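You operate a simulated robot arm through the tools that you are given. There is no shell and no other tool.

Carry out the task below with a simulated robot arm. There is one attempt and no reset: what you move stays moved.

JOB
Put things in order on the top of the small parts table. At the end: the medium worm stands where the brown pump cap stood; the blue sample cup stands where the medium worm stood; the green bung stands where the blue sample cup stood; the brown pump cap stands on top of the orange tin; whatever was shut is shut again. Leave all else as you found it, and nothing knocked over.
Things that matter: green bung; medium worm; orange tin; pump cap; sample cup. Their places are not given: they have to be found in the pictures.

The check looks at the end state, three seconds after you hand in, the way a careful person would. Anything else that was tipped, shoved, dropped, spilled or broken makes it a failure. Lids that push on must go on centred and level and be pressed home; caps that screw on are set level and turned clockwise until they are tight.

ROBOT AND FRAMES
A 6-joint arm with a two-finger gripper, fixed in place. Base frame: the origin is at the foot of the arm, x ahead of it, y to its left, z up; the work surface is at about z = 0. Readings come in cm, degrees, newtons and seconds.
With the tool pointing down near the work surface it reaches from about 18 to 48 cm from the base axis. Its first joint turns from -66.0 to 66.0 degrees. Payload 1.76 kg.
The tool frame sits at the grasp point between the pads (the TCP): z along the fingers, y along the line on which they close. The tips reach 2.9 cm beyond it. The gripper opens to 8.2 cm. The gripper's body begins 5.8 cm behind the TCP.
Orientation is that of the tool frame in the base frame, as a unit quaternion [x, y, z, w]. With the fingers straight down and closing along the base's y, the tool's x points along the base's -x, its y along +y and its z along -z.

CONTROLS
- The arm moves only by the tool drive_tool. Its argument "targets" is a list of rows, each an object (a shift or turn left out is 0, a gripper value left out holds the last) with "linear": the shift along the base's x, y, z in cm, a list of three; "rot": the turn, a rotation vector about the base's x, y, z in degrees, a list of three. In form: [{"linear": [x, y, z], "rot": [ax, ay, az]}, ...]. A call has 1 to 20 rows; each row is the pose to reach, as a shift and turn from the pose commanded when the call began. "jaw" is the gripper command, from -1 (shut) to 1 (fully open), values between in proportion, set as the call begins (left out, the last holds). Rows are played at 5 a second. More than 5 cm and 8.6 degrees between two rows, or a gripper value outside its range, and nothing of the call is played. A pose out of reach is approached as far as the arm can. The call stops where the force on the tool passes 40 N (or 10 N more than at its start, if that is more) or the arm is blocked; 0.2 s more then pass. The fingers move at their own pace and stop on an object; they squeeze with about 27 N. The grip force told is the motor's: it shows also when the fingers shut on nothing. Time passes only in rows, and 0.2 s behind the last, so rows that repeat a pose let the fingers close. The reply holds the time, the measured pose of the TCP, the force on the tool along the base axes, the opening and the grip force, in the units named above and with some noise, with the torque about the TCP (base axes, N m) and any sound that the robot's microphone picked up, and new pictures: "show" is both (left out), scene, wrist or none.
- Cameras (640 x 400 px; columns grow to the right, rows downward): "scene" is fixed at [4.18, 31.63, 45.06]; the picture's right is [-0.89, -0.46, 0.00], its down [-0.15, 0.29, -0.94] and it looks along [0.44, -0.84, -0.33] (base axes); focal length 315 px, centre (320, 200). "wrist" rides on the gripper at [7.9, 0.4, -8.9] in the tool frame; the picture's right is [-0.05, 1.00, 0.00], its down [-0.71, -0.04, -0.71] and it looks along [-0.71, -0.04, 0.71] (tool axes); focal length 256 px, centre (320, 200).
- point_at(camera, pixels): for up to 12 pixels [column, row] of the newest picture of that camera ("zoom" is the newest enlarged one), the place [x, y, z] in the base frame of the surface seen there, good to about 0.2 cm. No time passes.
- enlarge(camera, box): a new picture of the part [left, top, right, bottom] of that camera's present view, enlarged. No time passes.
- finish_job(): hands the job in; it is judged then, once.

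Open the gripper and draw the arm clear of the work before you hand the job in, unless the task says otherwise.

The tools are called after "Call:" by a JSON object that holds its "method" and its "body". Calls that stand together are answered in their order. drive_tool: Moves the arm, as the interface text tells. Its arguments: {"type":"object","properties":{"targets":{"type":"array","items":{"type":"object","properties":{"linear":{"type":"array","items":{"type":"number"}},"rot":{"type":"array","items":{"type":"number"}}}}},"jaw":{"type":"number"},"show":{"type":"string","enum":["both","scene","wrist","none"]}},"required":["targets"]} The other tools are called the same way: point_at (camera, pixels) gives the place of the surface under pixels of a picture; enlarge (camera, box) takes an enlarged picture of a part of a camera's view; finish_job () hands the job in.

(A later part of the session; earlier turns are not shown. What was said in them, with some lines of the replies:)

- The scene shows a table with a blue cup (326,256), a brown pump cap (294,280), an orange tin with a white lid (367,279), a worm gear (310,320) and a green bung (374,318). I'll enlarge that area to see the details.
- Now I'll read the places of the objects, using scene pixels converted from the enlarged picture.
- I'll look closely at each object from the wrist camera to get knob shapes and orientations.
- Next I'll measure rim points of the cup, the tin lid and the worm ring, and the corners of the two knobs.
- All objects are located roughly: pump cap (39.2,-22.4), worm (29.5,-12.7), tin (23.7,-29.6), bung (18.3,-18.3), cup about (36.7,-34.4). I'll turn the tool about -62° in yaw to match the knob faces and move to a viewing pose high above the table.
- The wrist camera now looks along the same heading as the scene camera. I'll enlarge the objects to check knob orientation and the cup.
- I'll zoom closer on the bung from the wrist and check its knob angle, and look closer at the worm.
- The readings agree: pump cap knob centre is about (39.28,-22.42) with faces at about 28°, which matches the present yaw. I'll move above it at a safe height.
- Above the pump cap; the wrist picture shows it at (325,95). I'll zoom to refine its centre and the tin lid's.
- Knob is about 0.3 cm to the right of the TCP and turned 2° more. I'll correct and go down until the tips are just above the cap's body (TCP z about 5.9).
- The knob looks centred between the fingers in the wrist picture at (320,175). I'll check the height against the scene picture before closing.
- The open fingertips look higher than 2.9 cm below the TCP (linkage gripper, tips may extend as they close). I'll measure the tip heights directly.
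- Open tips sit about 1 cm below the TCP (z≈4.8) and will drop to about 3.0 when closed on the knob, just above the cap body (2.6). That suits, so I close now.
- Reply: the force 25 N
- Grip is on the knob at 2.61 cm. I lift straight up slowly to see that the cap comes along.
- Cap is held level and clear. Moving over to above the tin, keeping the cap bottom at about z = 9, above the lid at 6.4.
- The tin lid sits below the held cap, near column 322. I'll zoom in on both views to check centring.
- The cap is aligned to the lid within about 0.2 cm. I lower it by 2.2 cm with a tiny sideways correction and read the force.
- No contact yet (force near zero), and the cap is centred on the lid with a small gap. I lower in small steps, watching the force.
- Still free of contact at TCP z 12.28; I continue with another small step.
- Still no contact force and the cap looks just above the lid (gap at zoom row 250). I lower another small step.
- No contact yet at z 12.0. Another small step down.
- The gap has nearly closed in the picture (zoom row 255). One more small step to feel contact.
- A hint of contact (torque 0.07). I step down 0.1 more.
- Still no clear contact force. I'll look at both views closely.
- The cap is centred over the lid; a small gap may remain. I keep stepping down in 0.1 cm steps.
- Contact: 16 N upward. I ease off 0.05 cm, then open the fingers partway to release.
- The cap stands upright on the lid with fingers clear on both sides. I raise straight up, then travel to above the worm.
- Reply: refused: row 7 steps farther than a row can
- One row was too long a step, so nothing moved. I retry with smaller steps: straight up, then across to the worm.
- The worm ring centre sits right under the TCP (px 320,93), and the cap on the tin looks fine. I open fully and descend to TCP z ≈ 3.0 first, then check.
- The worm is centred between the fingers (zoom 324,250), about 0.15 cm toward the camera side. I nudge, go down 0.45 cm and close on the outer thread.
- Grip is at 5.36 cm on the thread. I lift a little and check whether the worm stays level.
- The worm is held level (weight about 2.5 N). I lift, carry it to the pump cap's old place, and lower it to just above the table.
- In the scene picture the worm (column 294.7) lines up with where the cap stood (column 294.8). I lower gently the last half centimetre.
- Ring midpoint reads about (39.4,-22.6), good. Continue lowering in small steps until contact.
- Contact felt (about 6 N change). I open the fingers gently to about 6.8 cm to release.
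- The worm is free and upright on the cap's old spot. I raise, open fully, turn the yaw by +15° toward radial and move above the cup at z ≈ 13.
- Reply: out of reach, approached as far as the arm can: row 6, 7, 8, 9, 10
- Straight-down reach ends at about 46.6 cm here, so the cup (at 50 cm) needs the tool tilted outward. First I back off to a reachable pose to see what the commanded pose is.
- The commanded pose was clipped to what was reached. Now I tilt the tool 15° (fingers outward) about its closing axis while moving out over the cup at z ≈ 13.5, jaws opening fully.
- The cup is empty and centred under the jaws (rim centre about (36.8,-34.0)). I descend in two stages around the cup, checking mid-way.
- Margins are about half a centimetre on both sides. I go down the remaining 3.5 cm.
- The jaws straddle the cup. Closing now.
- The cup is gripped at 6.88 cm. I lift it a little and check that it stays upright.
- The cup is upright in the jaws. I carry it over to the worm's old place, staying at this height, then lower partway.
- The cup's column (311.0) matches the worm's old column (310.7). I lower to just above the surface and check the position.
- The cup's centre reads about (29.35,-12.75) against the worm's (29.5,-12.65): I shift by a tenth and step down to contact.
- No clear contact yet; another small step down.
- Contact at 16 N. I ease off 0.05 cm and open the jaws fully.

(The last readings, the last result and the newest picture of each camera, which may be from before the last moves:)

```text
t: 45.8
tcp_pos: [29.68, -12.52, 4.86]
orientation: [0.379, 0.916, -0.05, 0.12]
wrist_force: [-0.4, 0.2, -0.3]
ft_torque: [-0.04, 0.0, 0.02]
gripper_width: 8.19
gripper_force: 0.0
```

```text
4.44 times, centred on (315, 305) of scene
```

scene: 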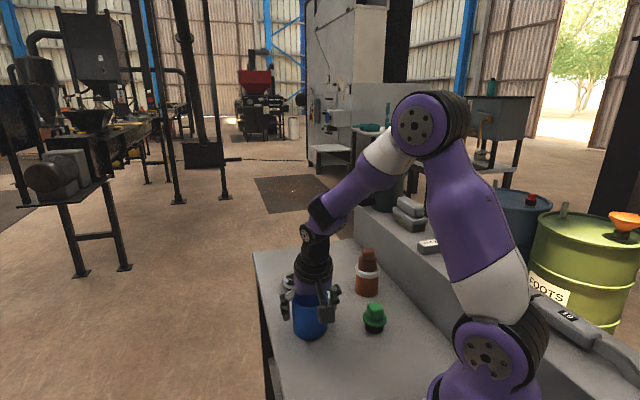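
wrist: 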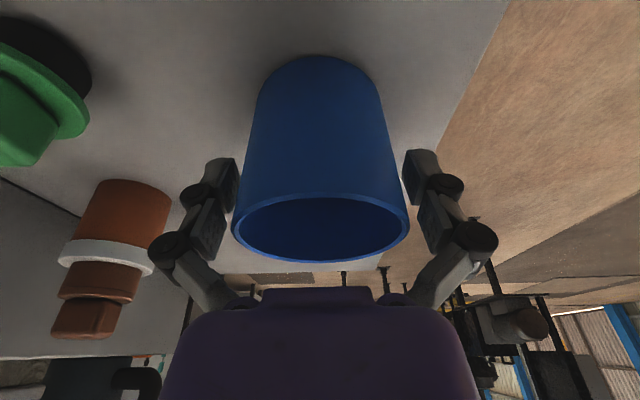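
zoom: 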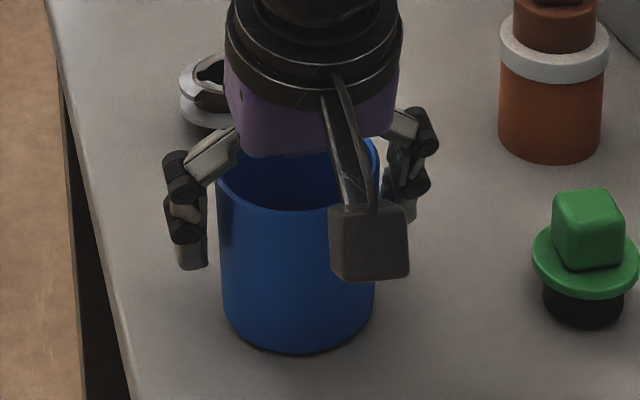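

The cup stands free with gaps on both sides. I raise straight up clear of it and then travel to above the green bung, turning the yaw by -10° to match its knob and narrowing the jaws to about 5.5 cm.

Call:
{"method": "drive_tool", "body": {"targets": [{"linear": [0, 0, 0.8]}, {"linear": [0, 0, 2.5]}, {"linear": [0, 0, 5.5]}, {"linear": [0, 0, 9]}, {"linear": [0, 0, 10]}, {"linear": [0, 0, 10]}], "jaw": 1}}

Call:
{"method": "drive_tool", "body": {"targets": [{"linear": [-3.0, -1.4, 0], "rot": [0, 0, -3]}, {"linear": [-6.0, -2.8, 0], "rot": [0, 0, -6]}, {"linear": [-9.0, -4.2, 0], "rot": [0, 0, -8.5]}, {"linear": [-11.58, -5.42, 0], "rot": [0, 0, -10]}, {"linear": [-11.58, -5.42, 0], "rot": [0, 0, -10]}, {"linear": [-11.58, -5.42, 0], "rot": [0, 0, -10]}], "jaw": 0.34}}

Call:
{"method": "enlarge", "body": {"camera": "scene", "box": [250, 225, 420, 350]}}

Call:
{"method": "enlarge", "body": {"camera": "wrist", "box": [240, 0, 400, 100]}}

```text
t: 47.2
tcp_pos: [29.72, -12.48, 14.93]
orientation: [0.379, 0.916, -0.049, 0.12]
wrist_force: [0.0, 0.0, 0.2]
ft_torque: [0.01, -0.03, 0.0]
gripper_width: 8.2
gripper_force: 0.0
```

scene: 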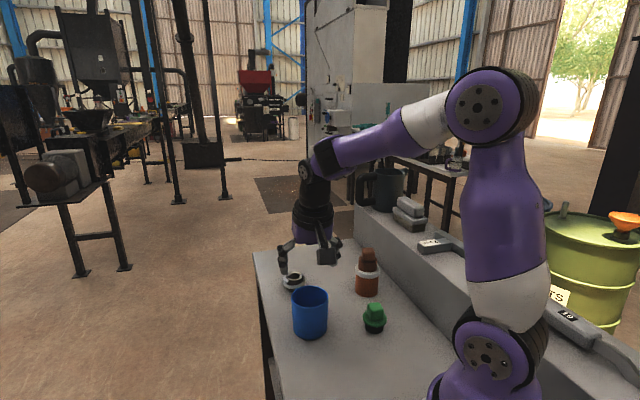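
wrist: 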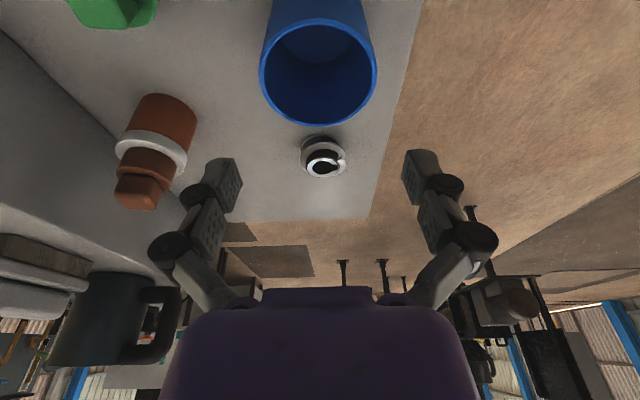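

```text
t: 48.6
tcp_pos: [18.13, -18.01, 14.94]
orientation: [0.458, 0.879, -0.06, 0.115]
wrist_force: [-0.8, 0.0, -0.6]
ft_torque: [0.0, 0.01, 0.01]
gripper_width: 5.49
gripper_force: 0.1
```

scene: 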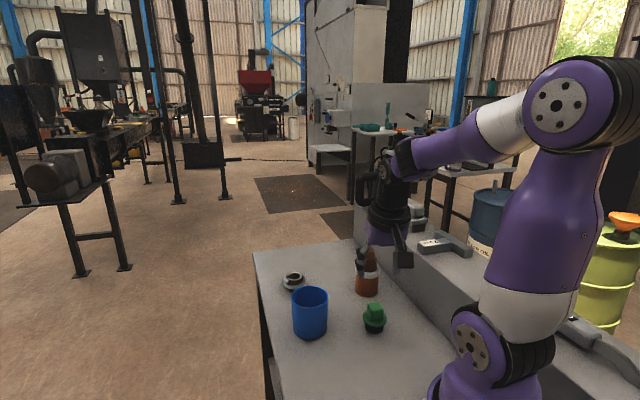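
wrist: 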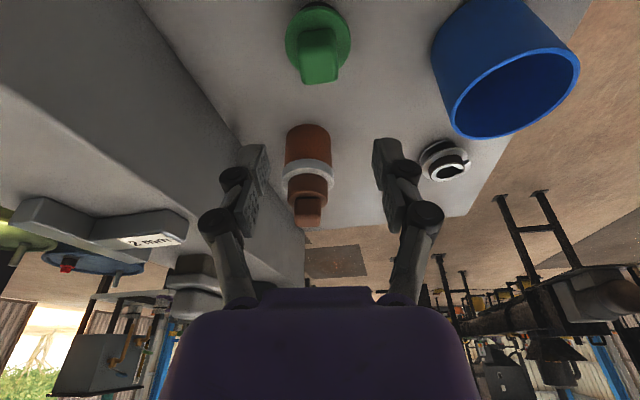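

```text
3.20 times, centred on (335, 288) of scene
```

zoom: 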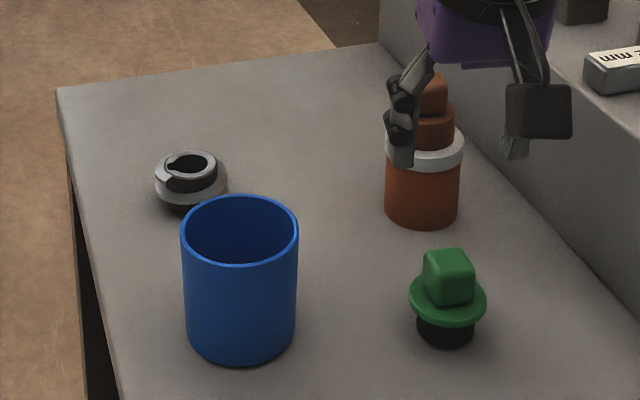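

```text
4.00 times, centred on (320, 50) of wrist
```

zoom: 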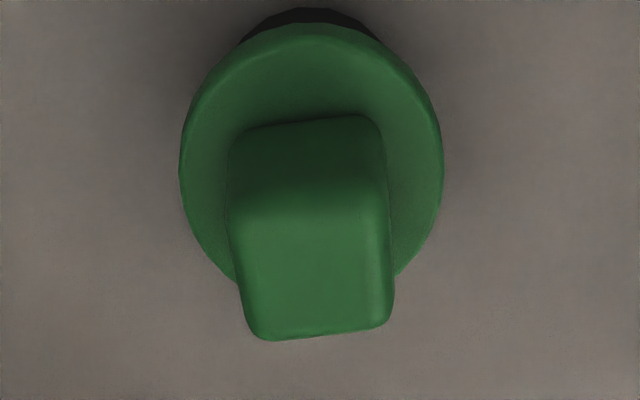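

The bung's knob is centred (about 0.4 cm ahead of the TCP, as wanted with the tilt), turned about 3° more. I turn +3° and descend to just above the grasp height.

Call:
{"method": "drive_tool", "body": {"targets": [{"linear": [0, 0, -2.5], "rot": [0, 0, 1.5]}, {"linear": [0, 0, -5], "rot": [0, 0, 3]}, {"linear": [0, 0, -7], "rot": [0, 0, 3]}, {"linear": [0, 0, -8.0], "rot": [0, 0, 3]}, {"linear": [0, 0, -8.0], "rot": [0, 0, 3]}, {"linear": [0, 0, -8.0], "rot": [0, 0, 3]}], "jaw": 0.34}}

Call:
{"method": "enlarge", "body": {"camera": "scene", "box": [335, 265, 425, 345]}}

Call:
{"method": "enlarge", "body": {"camera": "wrist", "box": [220, 70, 420, 210]}}

```text
t: 50.0
tcp_pos: [18.13, -17.82, 7.03]
orientation: [0.435, 0.891, -0.057, 0.118]
wrist_force: [0.5, 0.5, 0.4]
ft_torque: [-0.02, -0.01, -0.01]
gripper_width: 5.49
gripper_force: 0.1
```

scene: 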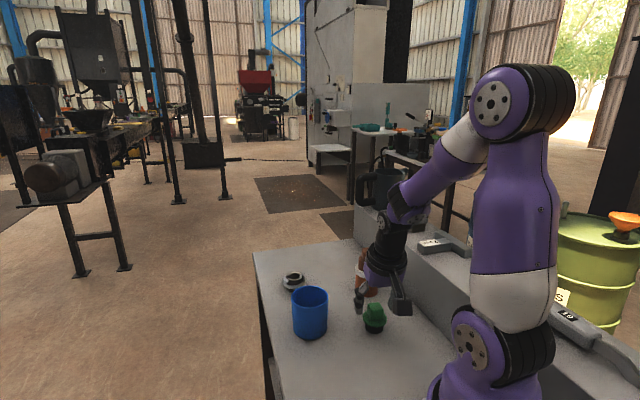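
wrist: 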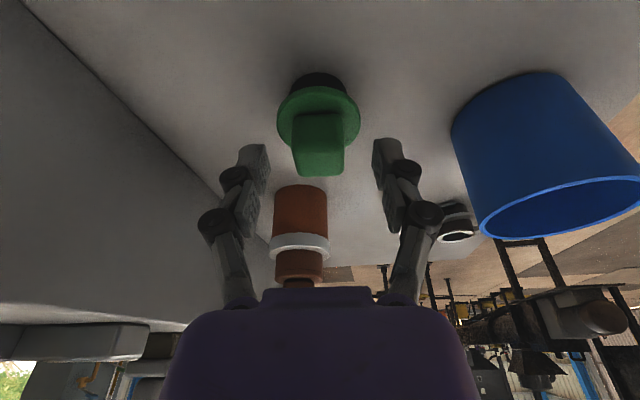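

```text
5.00 times, centred on (380, 305) of scene
```

zoom: 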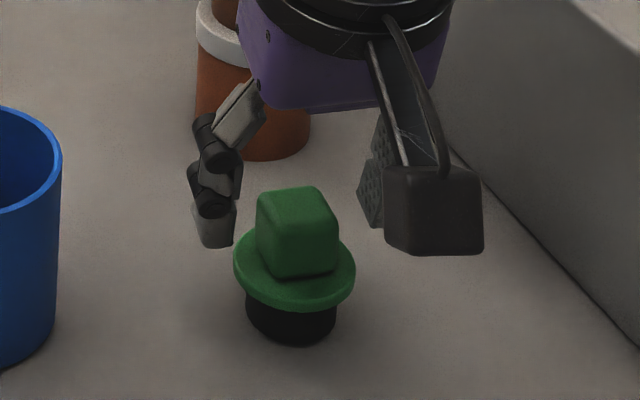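

```text
2.86 times, centred on (320, 140) of wrist
```

zoom: 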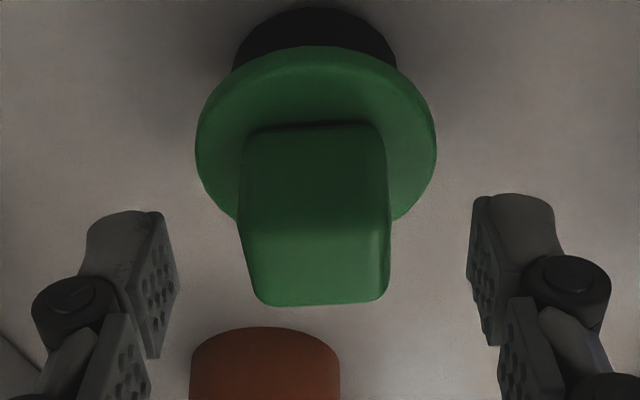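

Knob edges are now square to the jaws and centred. I lower 0.85 cm more to TCP z ≈ 6.2 and then close.

Call:
{"method": "drive_tool", "body": {"targets": [{"linear": [0, 0, -0.4]}, {"linear": [0, 0, -0.85]}, {"linear": [0, 0, -0.85]}], "show": "none"}}

Call:
{"method": "enlarge", "body": {"camera": "scene", "box": [345, 270, 415, 335]}}

Call:
{"method": "point_at", "body": {"camera": "scene", "pixels": [[362, 316], [364, 318], [375, 306], [375, 322]]}}

```text
t: 50.8
tcp_pos: [18.11, -17.92, 6.12]
orientation: [0.434, 0.891, -0.057, 0.117]
wrist_force: [0.2, 0.7, -0.6]
ft_torque: [-0.01, 0.01, 0.03]
gripper_width: 5.49
gripper_force: 0.1
```

```text
6.15 times, centred on (380, 302) of scene
```

zoom: 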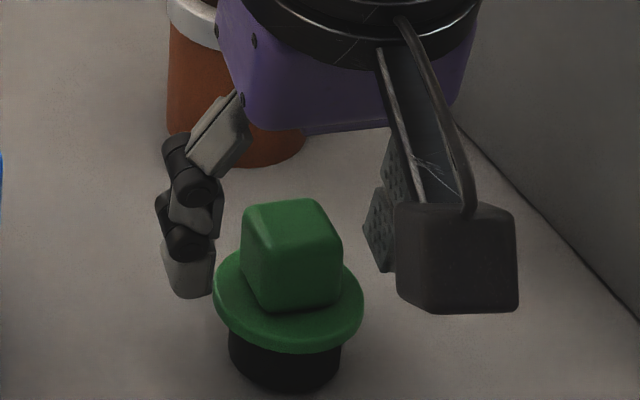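

```text
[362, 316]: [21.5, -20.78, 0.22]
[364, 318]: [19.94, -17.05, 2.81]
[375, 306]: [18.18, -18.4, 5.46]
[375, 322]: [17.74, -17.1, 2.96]
```

Tips sit about 0.8 cm above the flange and will end about 0.3 cm above it when closed. Closing on the knob.

Call:
{"method": "drive_tool", "body": {"targets": [{"linear": [0, 0, 0]}, {"linear": [0, 0, 0]}, {"linear": [0, 0, 0]}, {"linear": [0, 0, 0]}], "jaw": -1}}

Call:
{"method": "enlarge", "body": {"camera": "scene", "box": [345, 270, 415, 335]}}

Call:
{"method": "enlarge", "body": {"camera": "wrist", "box": [220, 70, 420, 210]}}

```text
t: 51.8
tcp_pos: [18.03, -17.97, 6.01]
orientation: [0.435, 0.891, -0.058, 0.117]
wrist_force: [0.0, -2.4, 8.1]
ft_torque: [-0.19, -0.08, 0.0]
gripper_width: 2.62
gripper_force: 27.6
```

scene: 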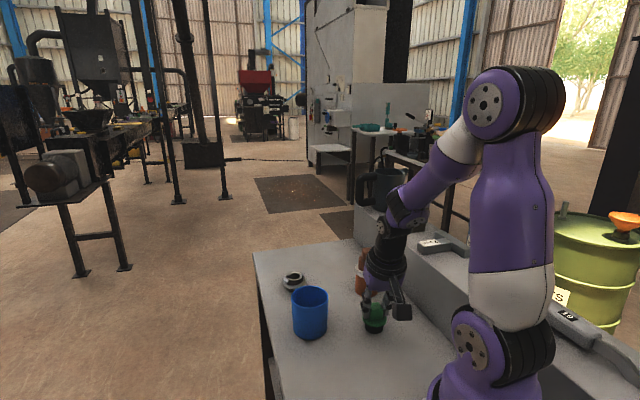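
wrist: 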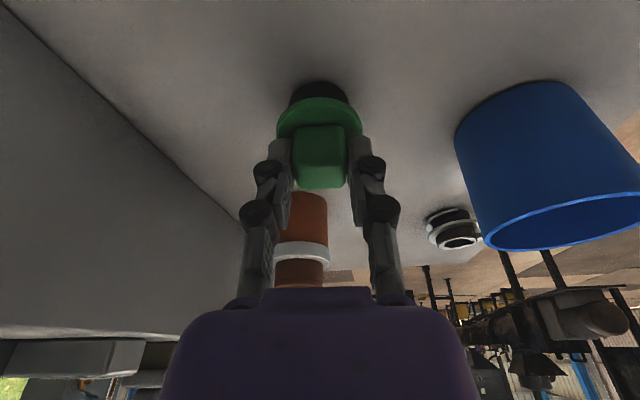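

```text
6.15 times, centred on (380, 302) of scene
```

zoom: 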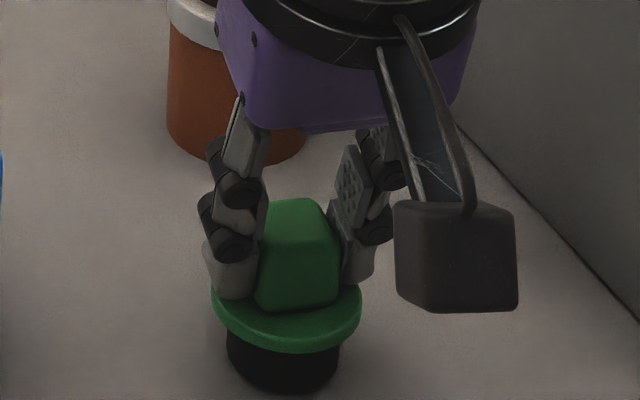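

```text
2.86 times, centred on (320, 140) of wrist
```

zoom: 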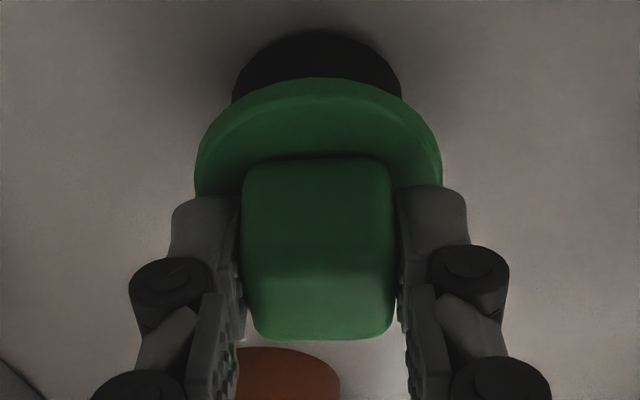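

Knob gripped at 2.62 cm, and comparing views the bung did not tilt. I lift gently and check it hangs level.

Call:
{"method": "drive_tool", "body": {"targets": [{"linear": [0, 0, 0.4]}, {"linear": [0, 0, 1.5]}, {"linear": [0, 0, 3.5]}, {"linear": [0, 0, 3.5]}]}}

Call:
{"method": "enlarge", "body": {"camera": "scene", "box": [345, 255, 415, 335]}}

Call:
{"method": "enlarge", "body": {"camera": "wrist", "box": [220, 70, 420, 210]}}

```text
t: 52.8
tcp_pos: [18.03, -17.76, 9.61]
orientation: [0.435, 0.891, -0.058, 0.117]
wrist_force: [0.1, 0.9, -0.3]
ft_torque: [0.01, -0.01, 0.03]
gripper_width: 2.58
gripper_force: 27.6
```

scene: 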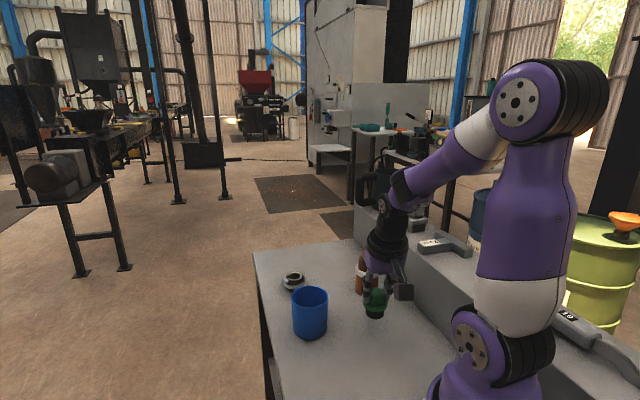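
wrist: 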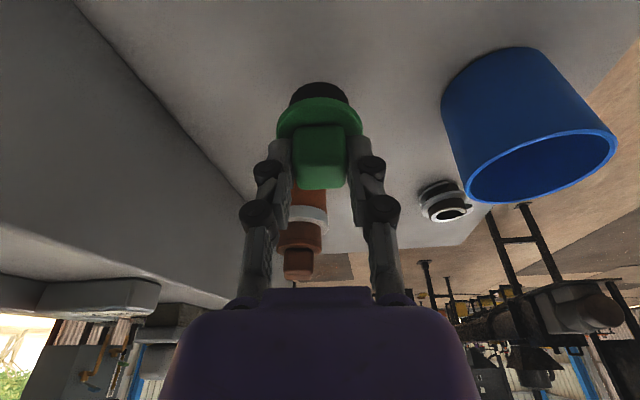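

```text
5.00 times, centred on (380, 295) of scene
```

zoom: 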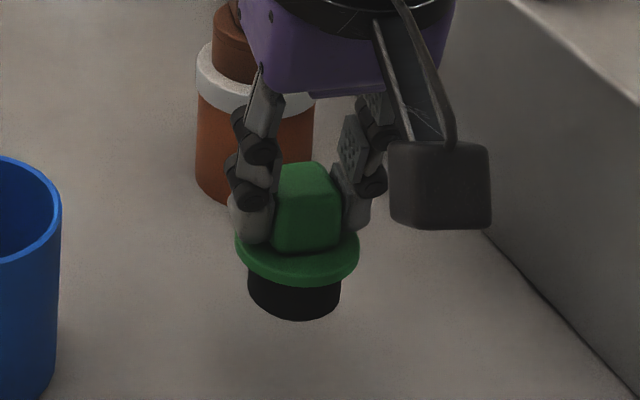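

```text
2.86 times, centred on (320, 140) of wrist
```

zoom: 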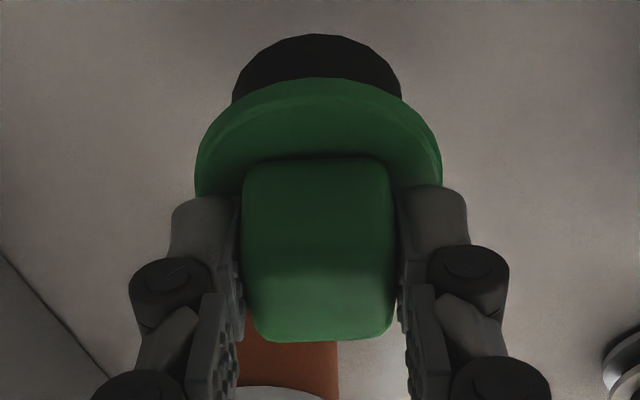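

I want to be sure the bung did not pitch in the grip; I'll measure several points on its top and flange.

Call:
{"method": "point_at", "body": {"camera": "wrist", "pixels": [[320, 187], [320, 180], [320, 172], [320, 165], [320, 150], [320, 135], [320, 120], [320, 110], [320, 102], [295, 115], [345, 115], [320, 88]]}}

Call:
{"method": "enlarge", "body": {"camera": "scene", "box": [355, 280, 395, 325]}}

Call:
{"method": "point_at", "body": {"camera": "scene", "pixels": [[377, 290], [377, 295], [377, 300], [376, 308], [376, 310.5], [366.5, 305], [387, 305], [375, 313], [375, 316], [375, 318]]}}

```text
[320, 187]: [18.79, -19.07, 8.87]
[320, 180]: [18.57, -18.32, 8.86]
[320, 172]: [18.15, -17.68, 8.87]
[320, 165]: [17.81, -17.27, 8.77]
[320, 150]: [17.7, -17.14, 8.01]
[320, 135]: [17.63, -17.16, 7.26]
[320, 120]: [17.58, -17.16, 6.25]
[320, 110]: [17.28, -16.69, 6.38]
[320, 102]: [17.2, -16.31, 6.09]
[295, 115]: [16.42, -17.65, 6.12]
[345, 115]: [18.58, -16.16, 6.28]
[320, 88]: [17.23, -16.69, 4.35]
```

```text
8.89 times, centred on (375, 302) of scene
```

zoom: 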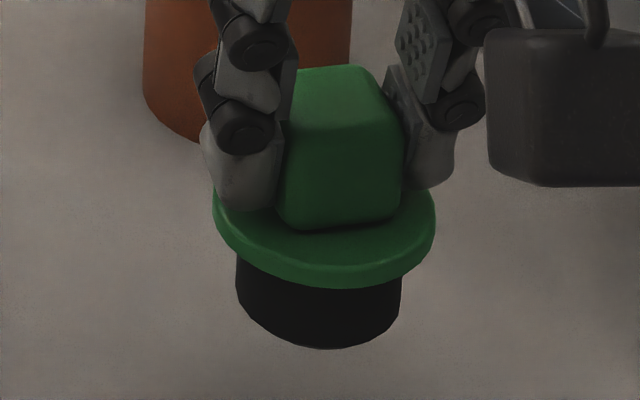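

```text
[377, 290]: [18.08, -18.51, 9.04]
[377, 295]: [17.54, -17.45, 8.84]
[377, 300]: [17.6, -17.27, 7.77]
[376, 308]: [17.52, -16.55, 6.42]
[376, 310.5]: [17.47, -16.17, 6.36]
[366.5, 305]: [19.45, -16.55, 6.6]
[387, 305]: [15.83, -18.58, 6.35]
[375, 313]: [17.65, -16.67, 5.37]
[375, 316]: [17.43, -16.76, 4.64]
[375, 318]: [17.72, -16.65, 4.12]
```

The bung is level (knob top 8.87 front and back, face vertical). I lift further and carry it by a detour past the tin toward the cup's old place at z ≈ 12.6.

Call:
{"method": "drive_tool", "body": {"targets": [{"linear": [0, 0, 2.5]}, {"linear": [0, 0, 5]}, {"linear": [3.3, -1.4, 5]}, {"linear": [6.6, -2.8, 5]}, {"linear": [9.9, -4.1, 5]}, {"linear": [12.2, -7.2, 4.5]}, {"linear": [14.4, -10.3, 4]}, {"linear": [16.6, -13.4, 3.5]}, {"linear": [18.4, -15.7, 3]}, {"linear": [18.4, -15.7, 3]}, {"linear": [18.4, -15.7, 3]}]}}

Call:
{"method": "enlarge", "body": {"camera": "scene", "box": [265, 205, 395, 300]}}

```text
t: 55.2
tcp_pos: [36.58, -33.45, 12.61]
orientation: [0.434, 0.892, -0.057, 0.117]
wrist_force: [-0.2, 0.0, -0.8]
ft_torque: [0.0, 0.01, -0.03]
gripper_width: 2.61
gripper_force: 27.3
```

scene: 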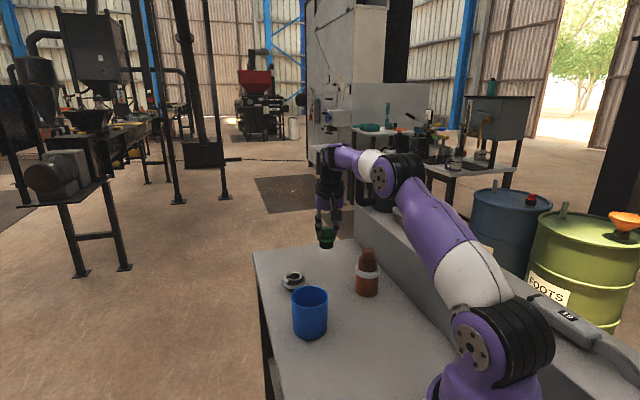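
wrist: 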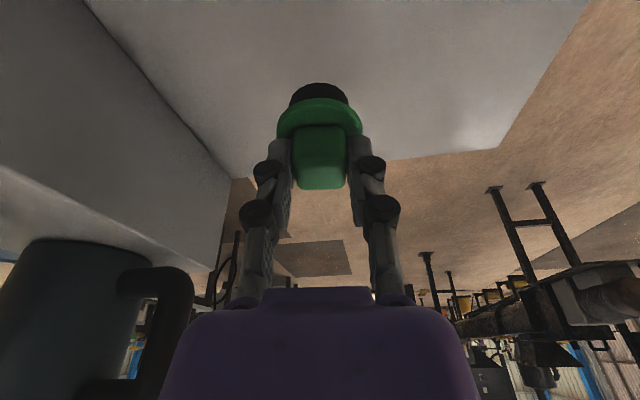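

```text
4.21 times, centred on (330, 252) of scene
```

zoom: 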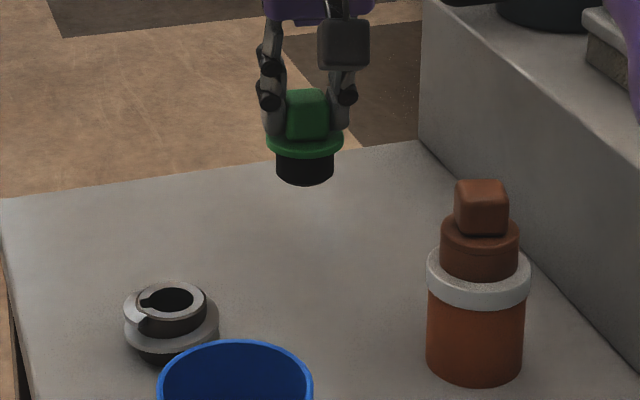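

At (36.58,-33.45) over the cup's old spot. I lower to about 0.5 cm above the table.

Call:
{"method": "drive_tool", "body": {"targets": [{"linear": [-0.03, -0.1, -2.5]}, {"linear": [-0.03, -0.1, -4.5]}, {"linear": [-0.03, -0.1, -5.5]}, {"linear": [-0.03, -0.1, -6.0]}, {"linear": [-0.03, -0.1, -6.0]}, {"linear": [-0.03, -0.1, -6.0]}]}}

Call:
{"method": "enlarge", "body": {"camera": "scene", "box": [290, 225, 365, 290]}}

Call:
{"method": "point_at", "body": {"camera": "scene", "pixels": [[326, 266], [326, 268], [326, 258], [326, 260], [318.5, 257], [334, 257]]}}

```text
t: 56.6
tcp_pos: [36.47, -33.63, 6.67]
orientation: [0.434, 0.891, -0.057, 0.117]
wrist_force: [-0.4, -0.5, -1.6]
ft_torque: [-0.01, 0.0, 0.0]
gripper_width: 2.57
gripper_force: 26.8
```

scene: 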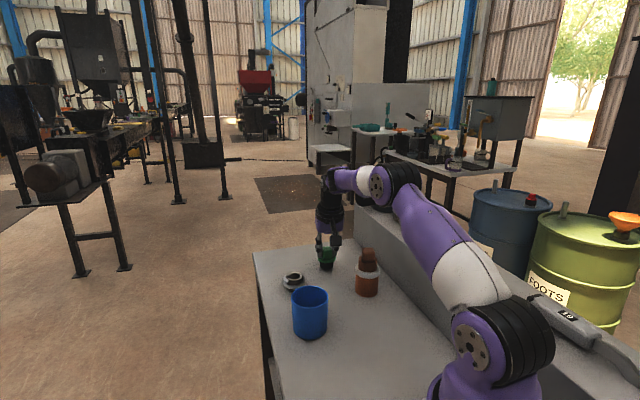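
wrist: 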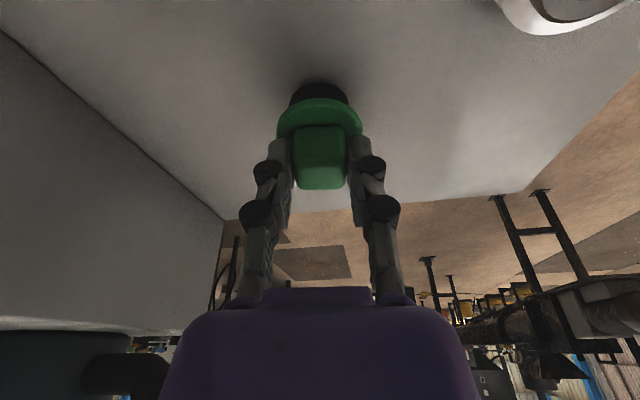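

```text
6.15 times, centred on (328, 258) of scene
```

zoom: 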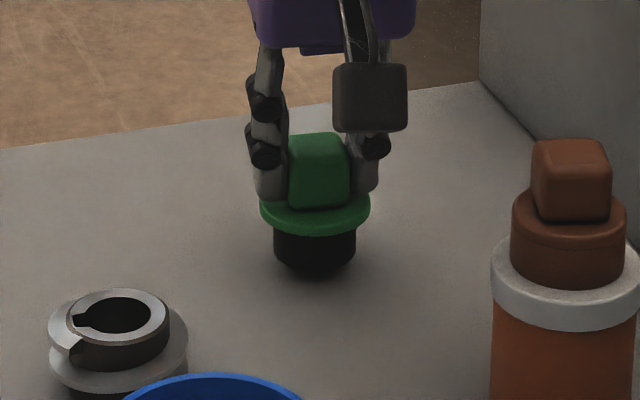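

```text
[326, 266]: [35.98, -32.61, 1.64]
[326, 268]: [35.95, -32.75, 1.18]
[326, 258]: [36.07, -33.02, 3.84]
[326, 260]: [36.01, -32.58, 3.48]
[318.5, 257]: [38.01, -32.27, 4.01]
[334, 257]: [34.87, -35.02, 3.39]
```

The bung's column (327.1) matches the cup's old column (327.2) and its centre is within about 0.2 cm. I lower the rest in small steps.

Call:
{"method": "drive_tool", "body": {"targets": [{"linear": [0, 0.05, -0.2]}, {"linear": [0, 0.05, -0.4]}, {"linear": [0, 0.05, -0.4]}], "show": "none"}}

Call:
{"method": "drive_tool", "body": {"targets": [{"linear": [0, 0, -0.05]}, {"linear": [0, 0, -0.1]}, {"linear": [0, 0, -0.1]}], "show": "none"}}

```text
t: 57.4
tcp_pos: [36.49, -33.65, 6.2]
orientation: [0.435, 0.891, -0.057, 0.117]
wrist_force: [0.3, -0.4, -0.6]
ft_torque: [-0.01, 0.0, 0.01]
gripper_width: 2.6
gripper_force: 27.0
```

```text
t: 58.2
tcp_pos: [36.55, -33.7, 5.99]
orientation: [0.434, 0.891, -0.057, 0.117]
wrist_force: [-1.4, 0.7, 1.9]
ft_torque: [-0.05, 0.03, -0.03]
gripper_width: 2.6
gripper_force: 27.0
```

A first touch (about 2 N up). One more very small step to make sure it is seated.

Call:
{"method": "drive_tool", "body": {"targets": [{"linear": [0, 0, -0.05]}, {"linear": [0, 0, -0.05]}], "show": "none"}}

```text
t: 58.8
tcp_pos: [36.59, -33.67, 6.08]
orientation: [0.435, 0.891, -0.057, 0.118]
wrist_force: [-2.9, 0.0, 7.0]
ft_torque: [-0.01, 0.11, -0.04]
gripper_width: 2.61
gripper_force: 27.0
```

Seated with 7 N. I open the jaws partway to release the knob.

Call:
{"method": "drive_tool", "body": {"targets": [{"linear": [0, 0, 0]}, {"linear": [0, 0, 0]}, {"linear": [0, 0, 0]}], "jaw": 0.3}}

Call:
{"method": "enlarge", "body": {"camera": "scene", "box": [290, 225, 365, 290]}}

Call:
{"method": "enlarge", "body": {"camera": "wrist", "box": [220, 70, 420, 210]}}

```text
t: 59.6
tcp_pos: [36.51, -33.67, 6.04]
orientation: [0.435, 0.891, -0.057, 0.117]
wrist_force: [-0.4, -0.5, -0.3]
ft_torque: [-0.02, -0.03, 0.0]
gripper_width: 5.35
gripper_force: 0.0
```

scene: 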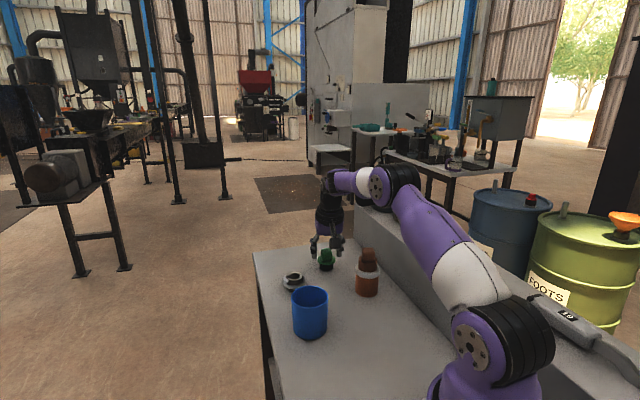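
wrist: 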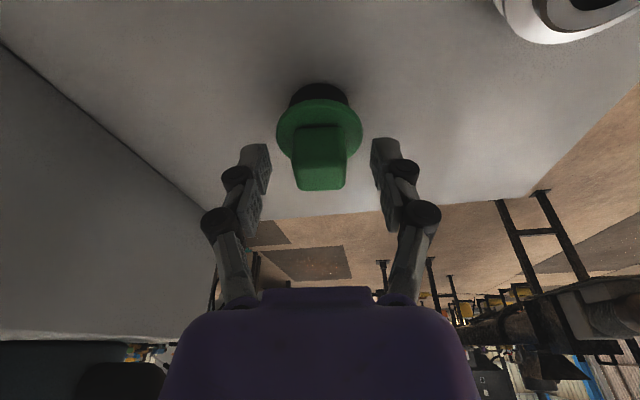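

```text
6.15 times, centred on (328, 258) of scene
```

zoom: 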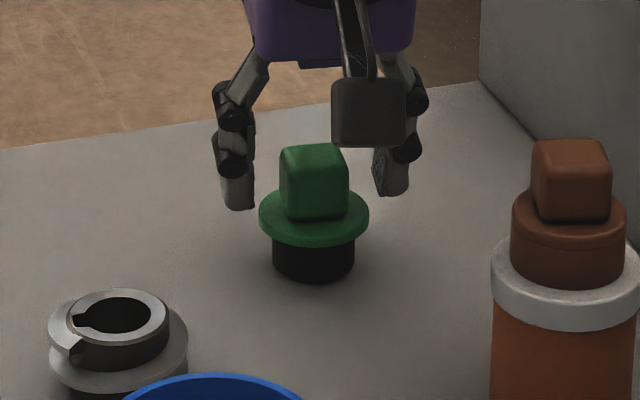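

```text
2.86 times, centred on (320, 140) of wrist
```

zoom: 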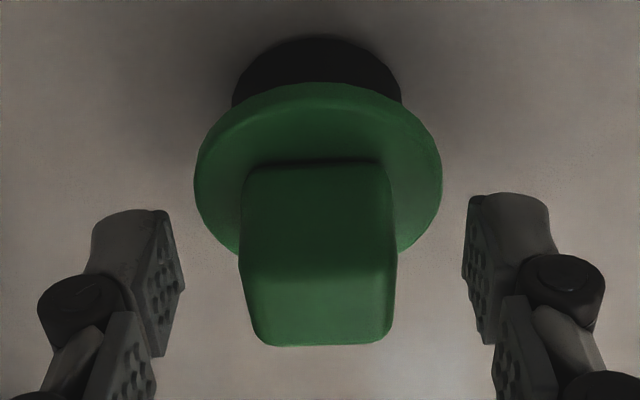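

The bung is free and standing level. I draw the arm straight up and then back to a high, clear pose.

Call:
{"method": "drive_tool", "body": {"targets": [{"linear": [0, 0, 0.8]}, {"linear": [0, 0, 3]}, {"linear": [0, 0, 6]}, {"linear": [-1.0, 1.5, 7.5]}, {"linear": [-3.0, 4.0, 9.5]}, {"linear": [-5.0, 6.5, 12]}, {"linear": [-7.0, 9.0, 14.5]}, {"linear": [-9.0, 11.5, 17]}, {"linear": [-11.0, 13.5, 19.5]}, {"linear": [-12.5, 15.0, 21]}, {"linear": [-12.5, 15.0, 21]}], "jaw": 1}}

Call:
{"method": "enlarge", "body": {"camera": "scene", "box": [250, 225, 420, 350]}}

Call:
{"method": "enlarge", "body": {"camera": "wrist", "box": [160, 0, 480, 200]}}

```text
t: 62.0
tcp_pos: [23.87, -18.65, 27.1]
orientation: [0.434, 0.891, -0.057, 0.117]
wrist_force: [0.5, 0.3, 0.4]
ft_torque: [0.0, -0.01, 0.01]
gripper_width: 8.19
gripper_force: 0.1
```

scene: 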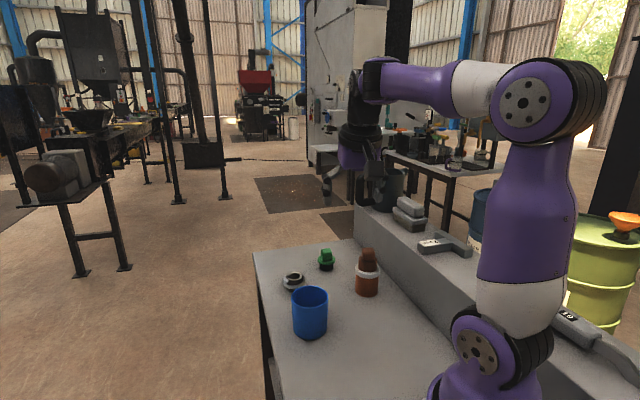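
wrist: 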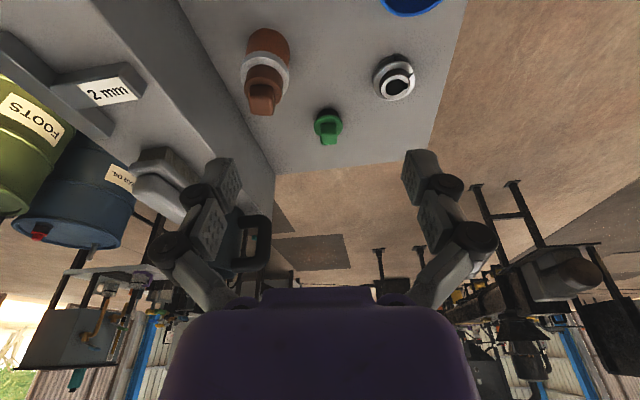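

```text
3.20 times, centred on (335, 288) of scene
```

zoom: 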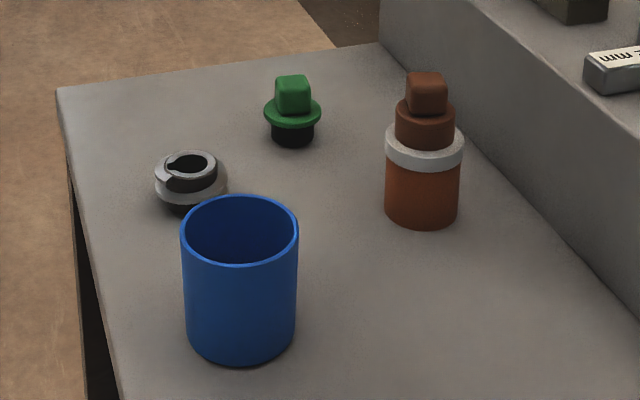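

```text
2.00 times, centred on (320, 100) of wrist
```

zoom: 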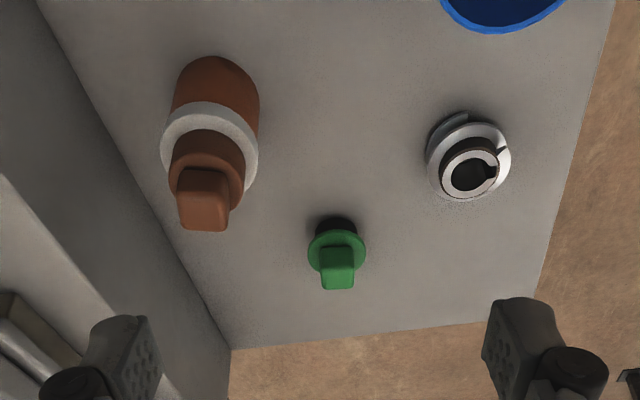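

Everything stands upright: worm at scene (293,280), bung (326,259), cup (310,312), cap on tin (367,270). I check the final positions once more.

Call:
{"method": "enlarge", "body": {"camera": "scene", "box": [270, 235, 345, 345]}}

Call:
{"method": "enlarge", "body": {"camera": "scene", "box": [340, 240, 395, 300]}}

Call:
{"method": "point_at", "body": {"camera": "scene", "pixels": [[294.5, 273], [294.5, 281.5], [326.3, 267.5], [326.3, 251], [310, 328], [310, 335], [367.5, 290], [368.6, 274.5], [367.5, 250], [298, 320], [322, 320]]}}

```text
3.64 times, centred on (308, 290) of scene
```

zoom: 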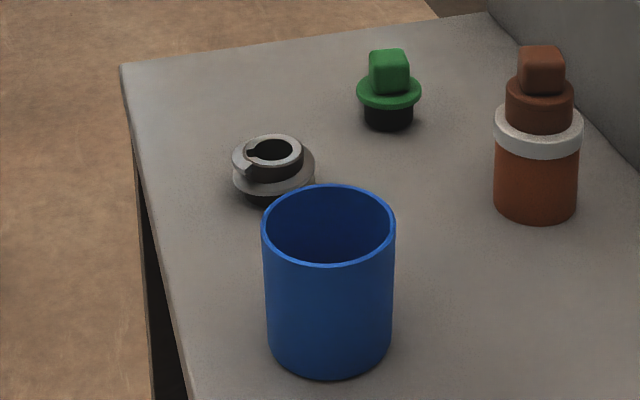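

```text
6.67 times, centred on (368, 270) of scene
```

zoom: 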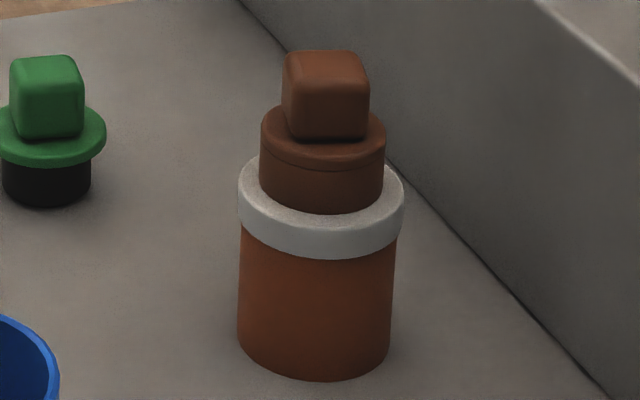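

```text
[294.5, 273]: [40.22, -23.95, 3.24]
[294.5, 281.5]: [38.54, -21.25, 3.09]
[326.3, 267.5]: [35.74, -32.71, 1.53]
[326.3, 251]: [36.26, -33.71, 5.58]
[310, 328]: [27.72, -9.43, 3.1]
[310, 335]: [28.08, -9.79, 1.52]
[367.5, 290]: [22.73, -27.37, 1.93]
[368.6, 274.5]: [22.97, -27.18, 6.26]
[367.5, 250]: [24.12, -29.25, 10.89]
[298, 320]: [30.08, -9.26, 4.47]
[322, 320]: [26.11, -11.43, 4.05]
```

All five are in place: worm centre about (39.4,-22.6), cup (29.6,-12.65), bung (36.6,-34.2), and the cap is centred and level on the shut tin. The gripper is open and clear, so I hand the job in.

Call:
{"method": "finish_job", "body": {}}

```text
The job is handed in.
```

The job is handed in: all four moves are done, everything stands upright, and the gripper is open and clear. I don't have the check's result.

| Object | Where it stands now | Final position (x, y in cm) | Distance from target |
|---|---|---|---|
| Medium worm | the pump cap's old place | about (39.4, -22.6) | within about 0.2 cm |
| Blue sample cup | the worm's old place | about (29.6, -12.65) | about 0.1 cm |
| Green bung | the cup's old place | about (36.6, -34.2) | within about 0.3 cm |
| Brown pump cap | on top of the orange tin | about (24, -29.6) | looks centred and level on the lid |

- **Tin:** I never opened it. Its white lid is still on and looks level, so nothing had to be shut again.
- **Out of reach:** the cup's old place was too far for the arm pointing straight down. I tilted the tool 15° to lift the cup and to set the bung there.
- **Accuracy:** the positions come from camera readings good to about 0.2 cm. The cup was empty, and I saw nothing else on the table move.
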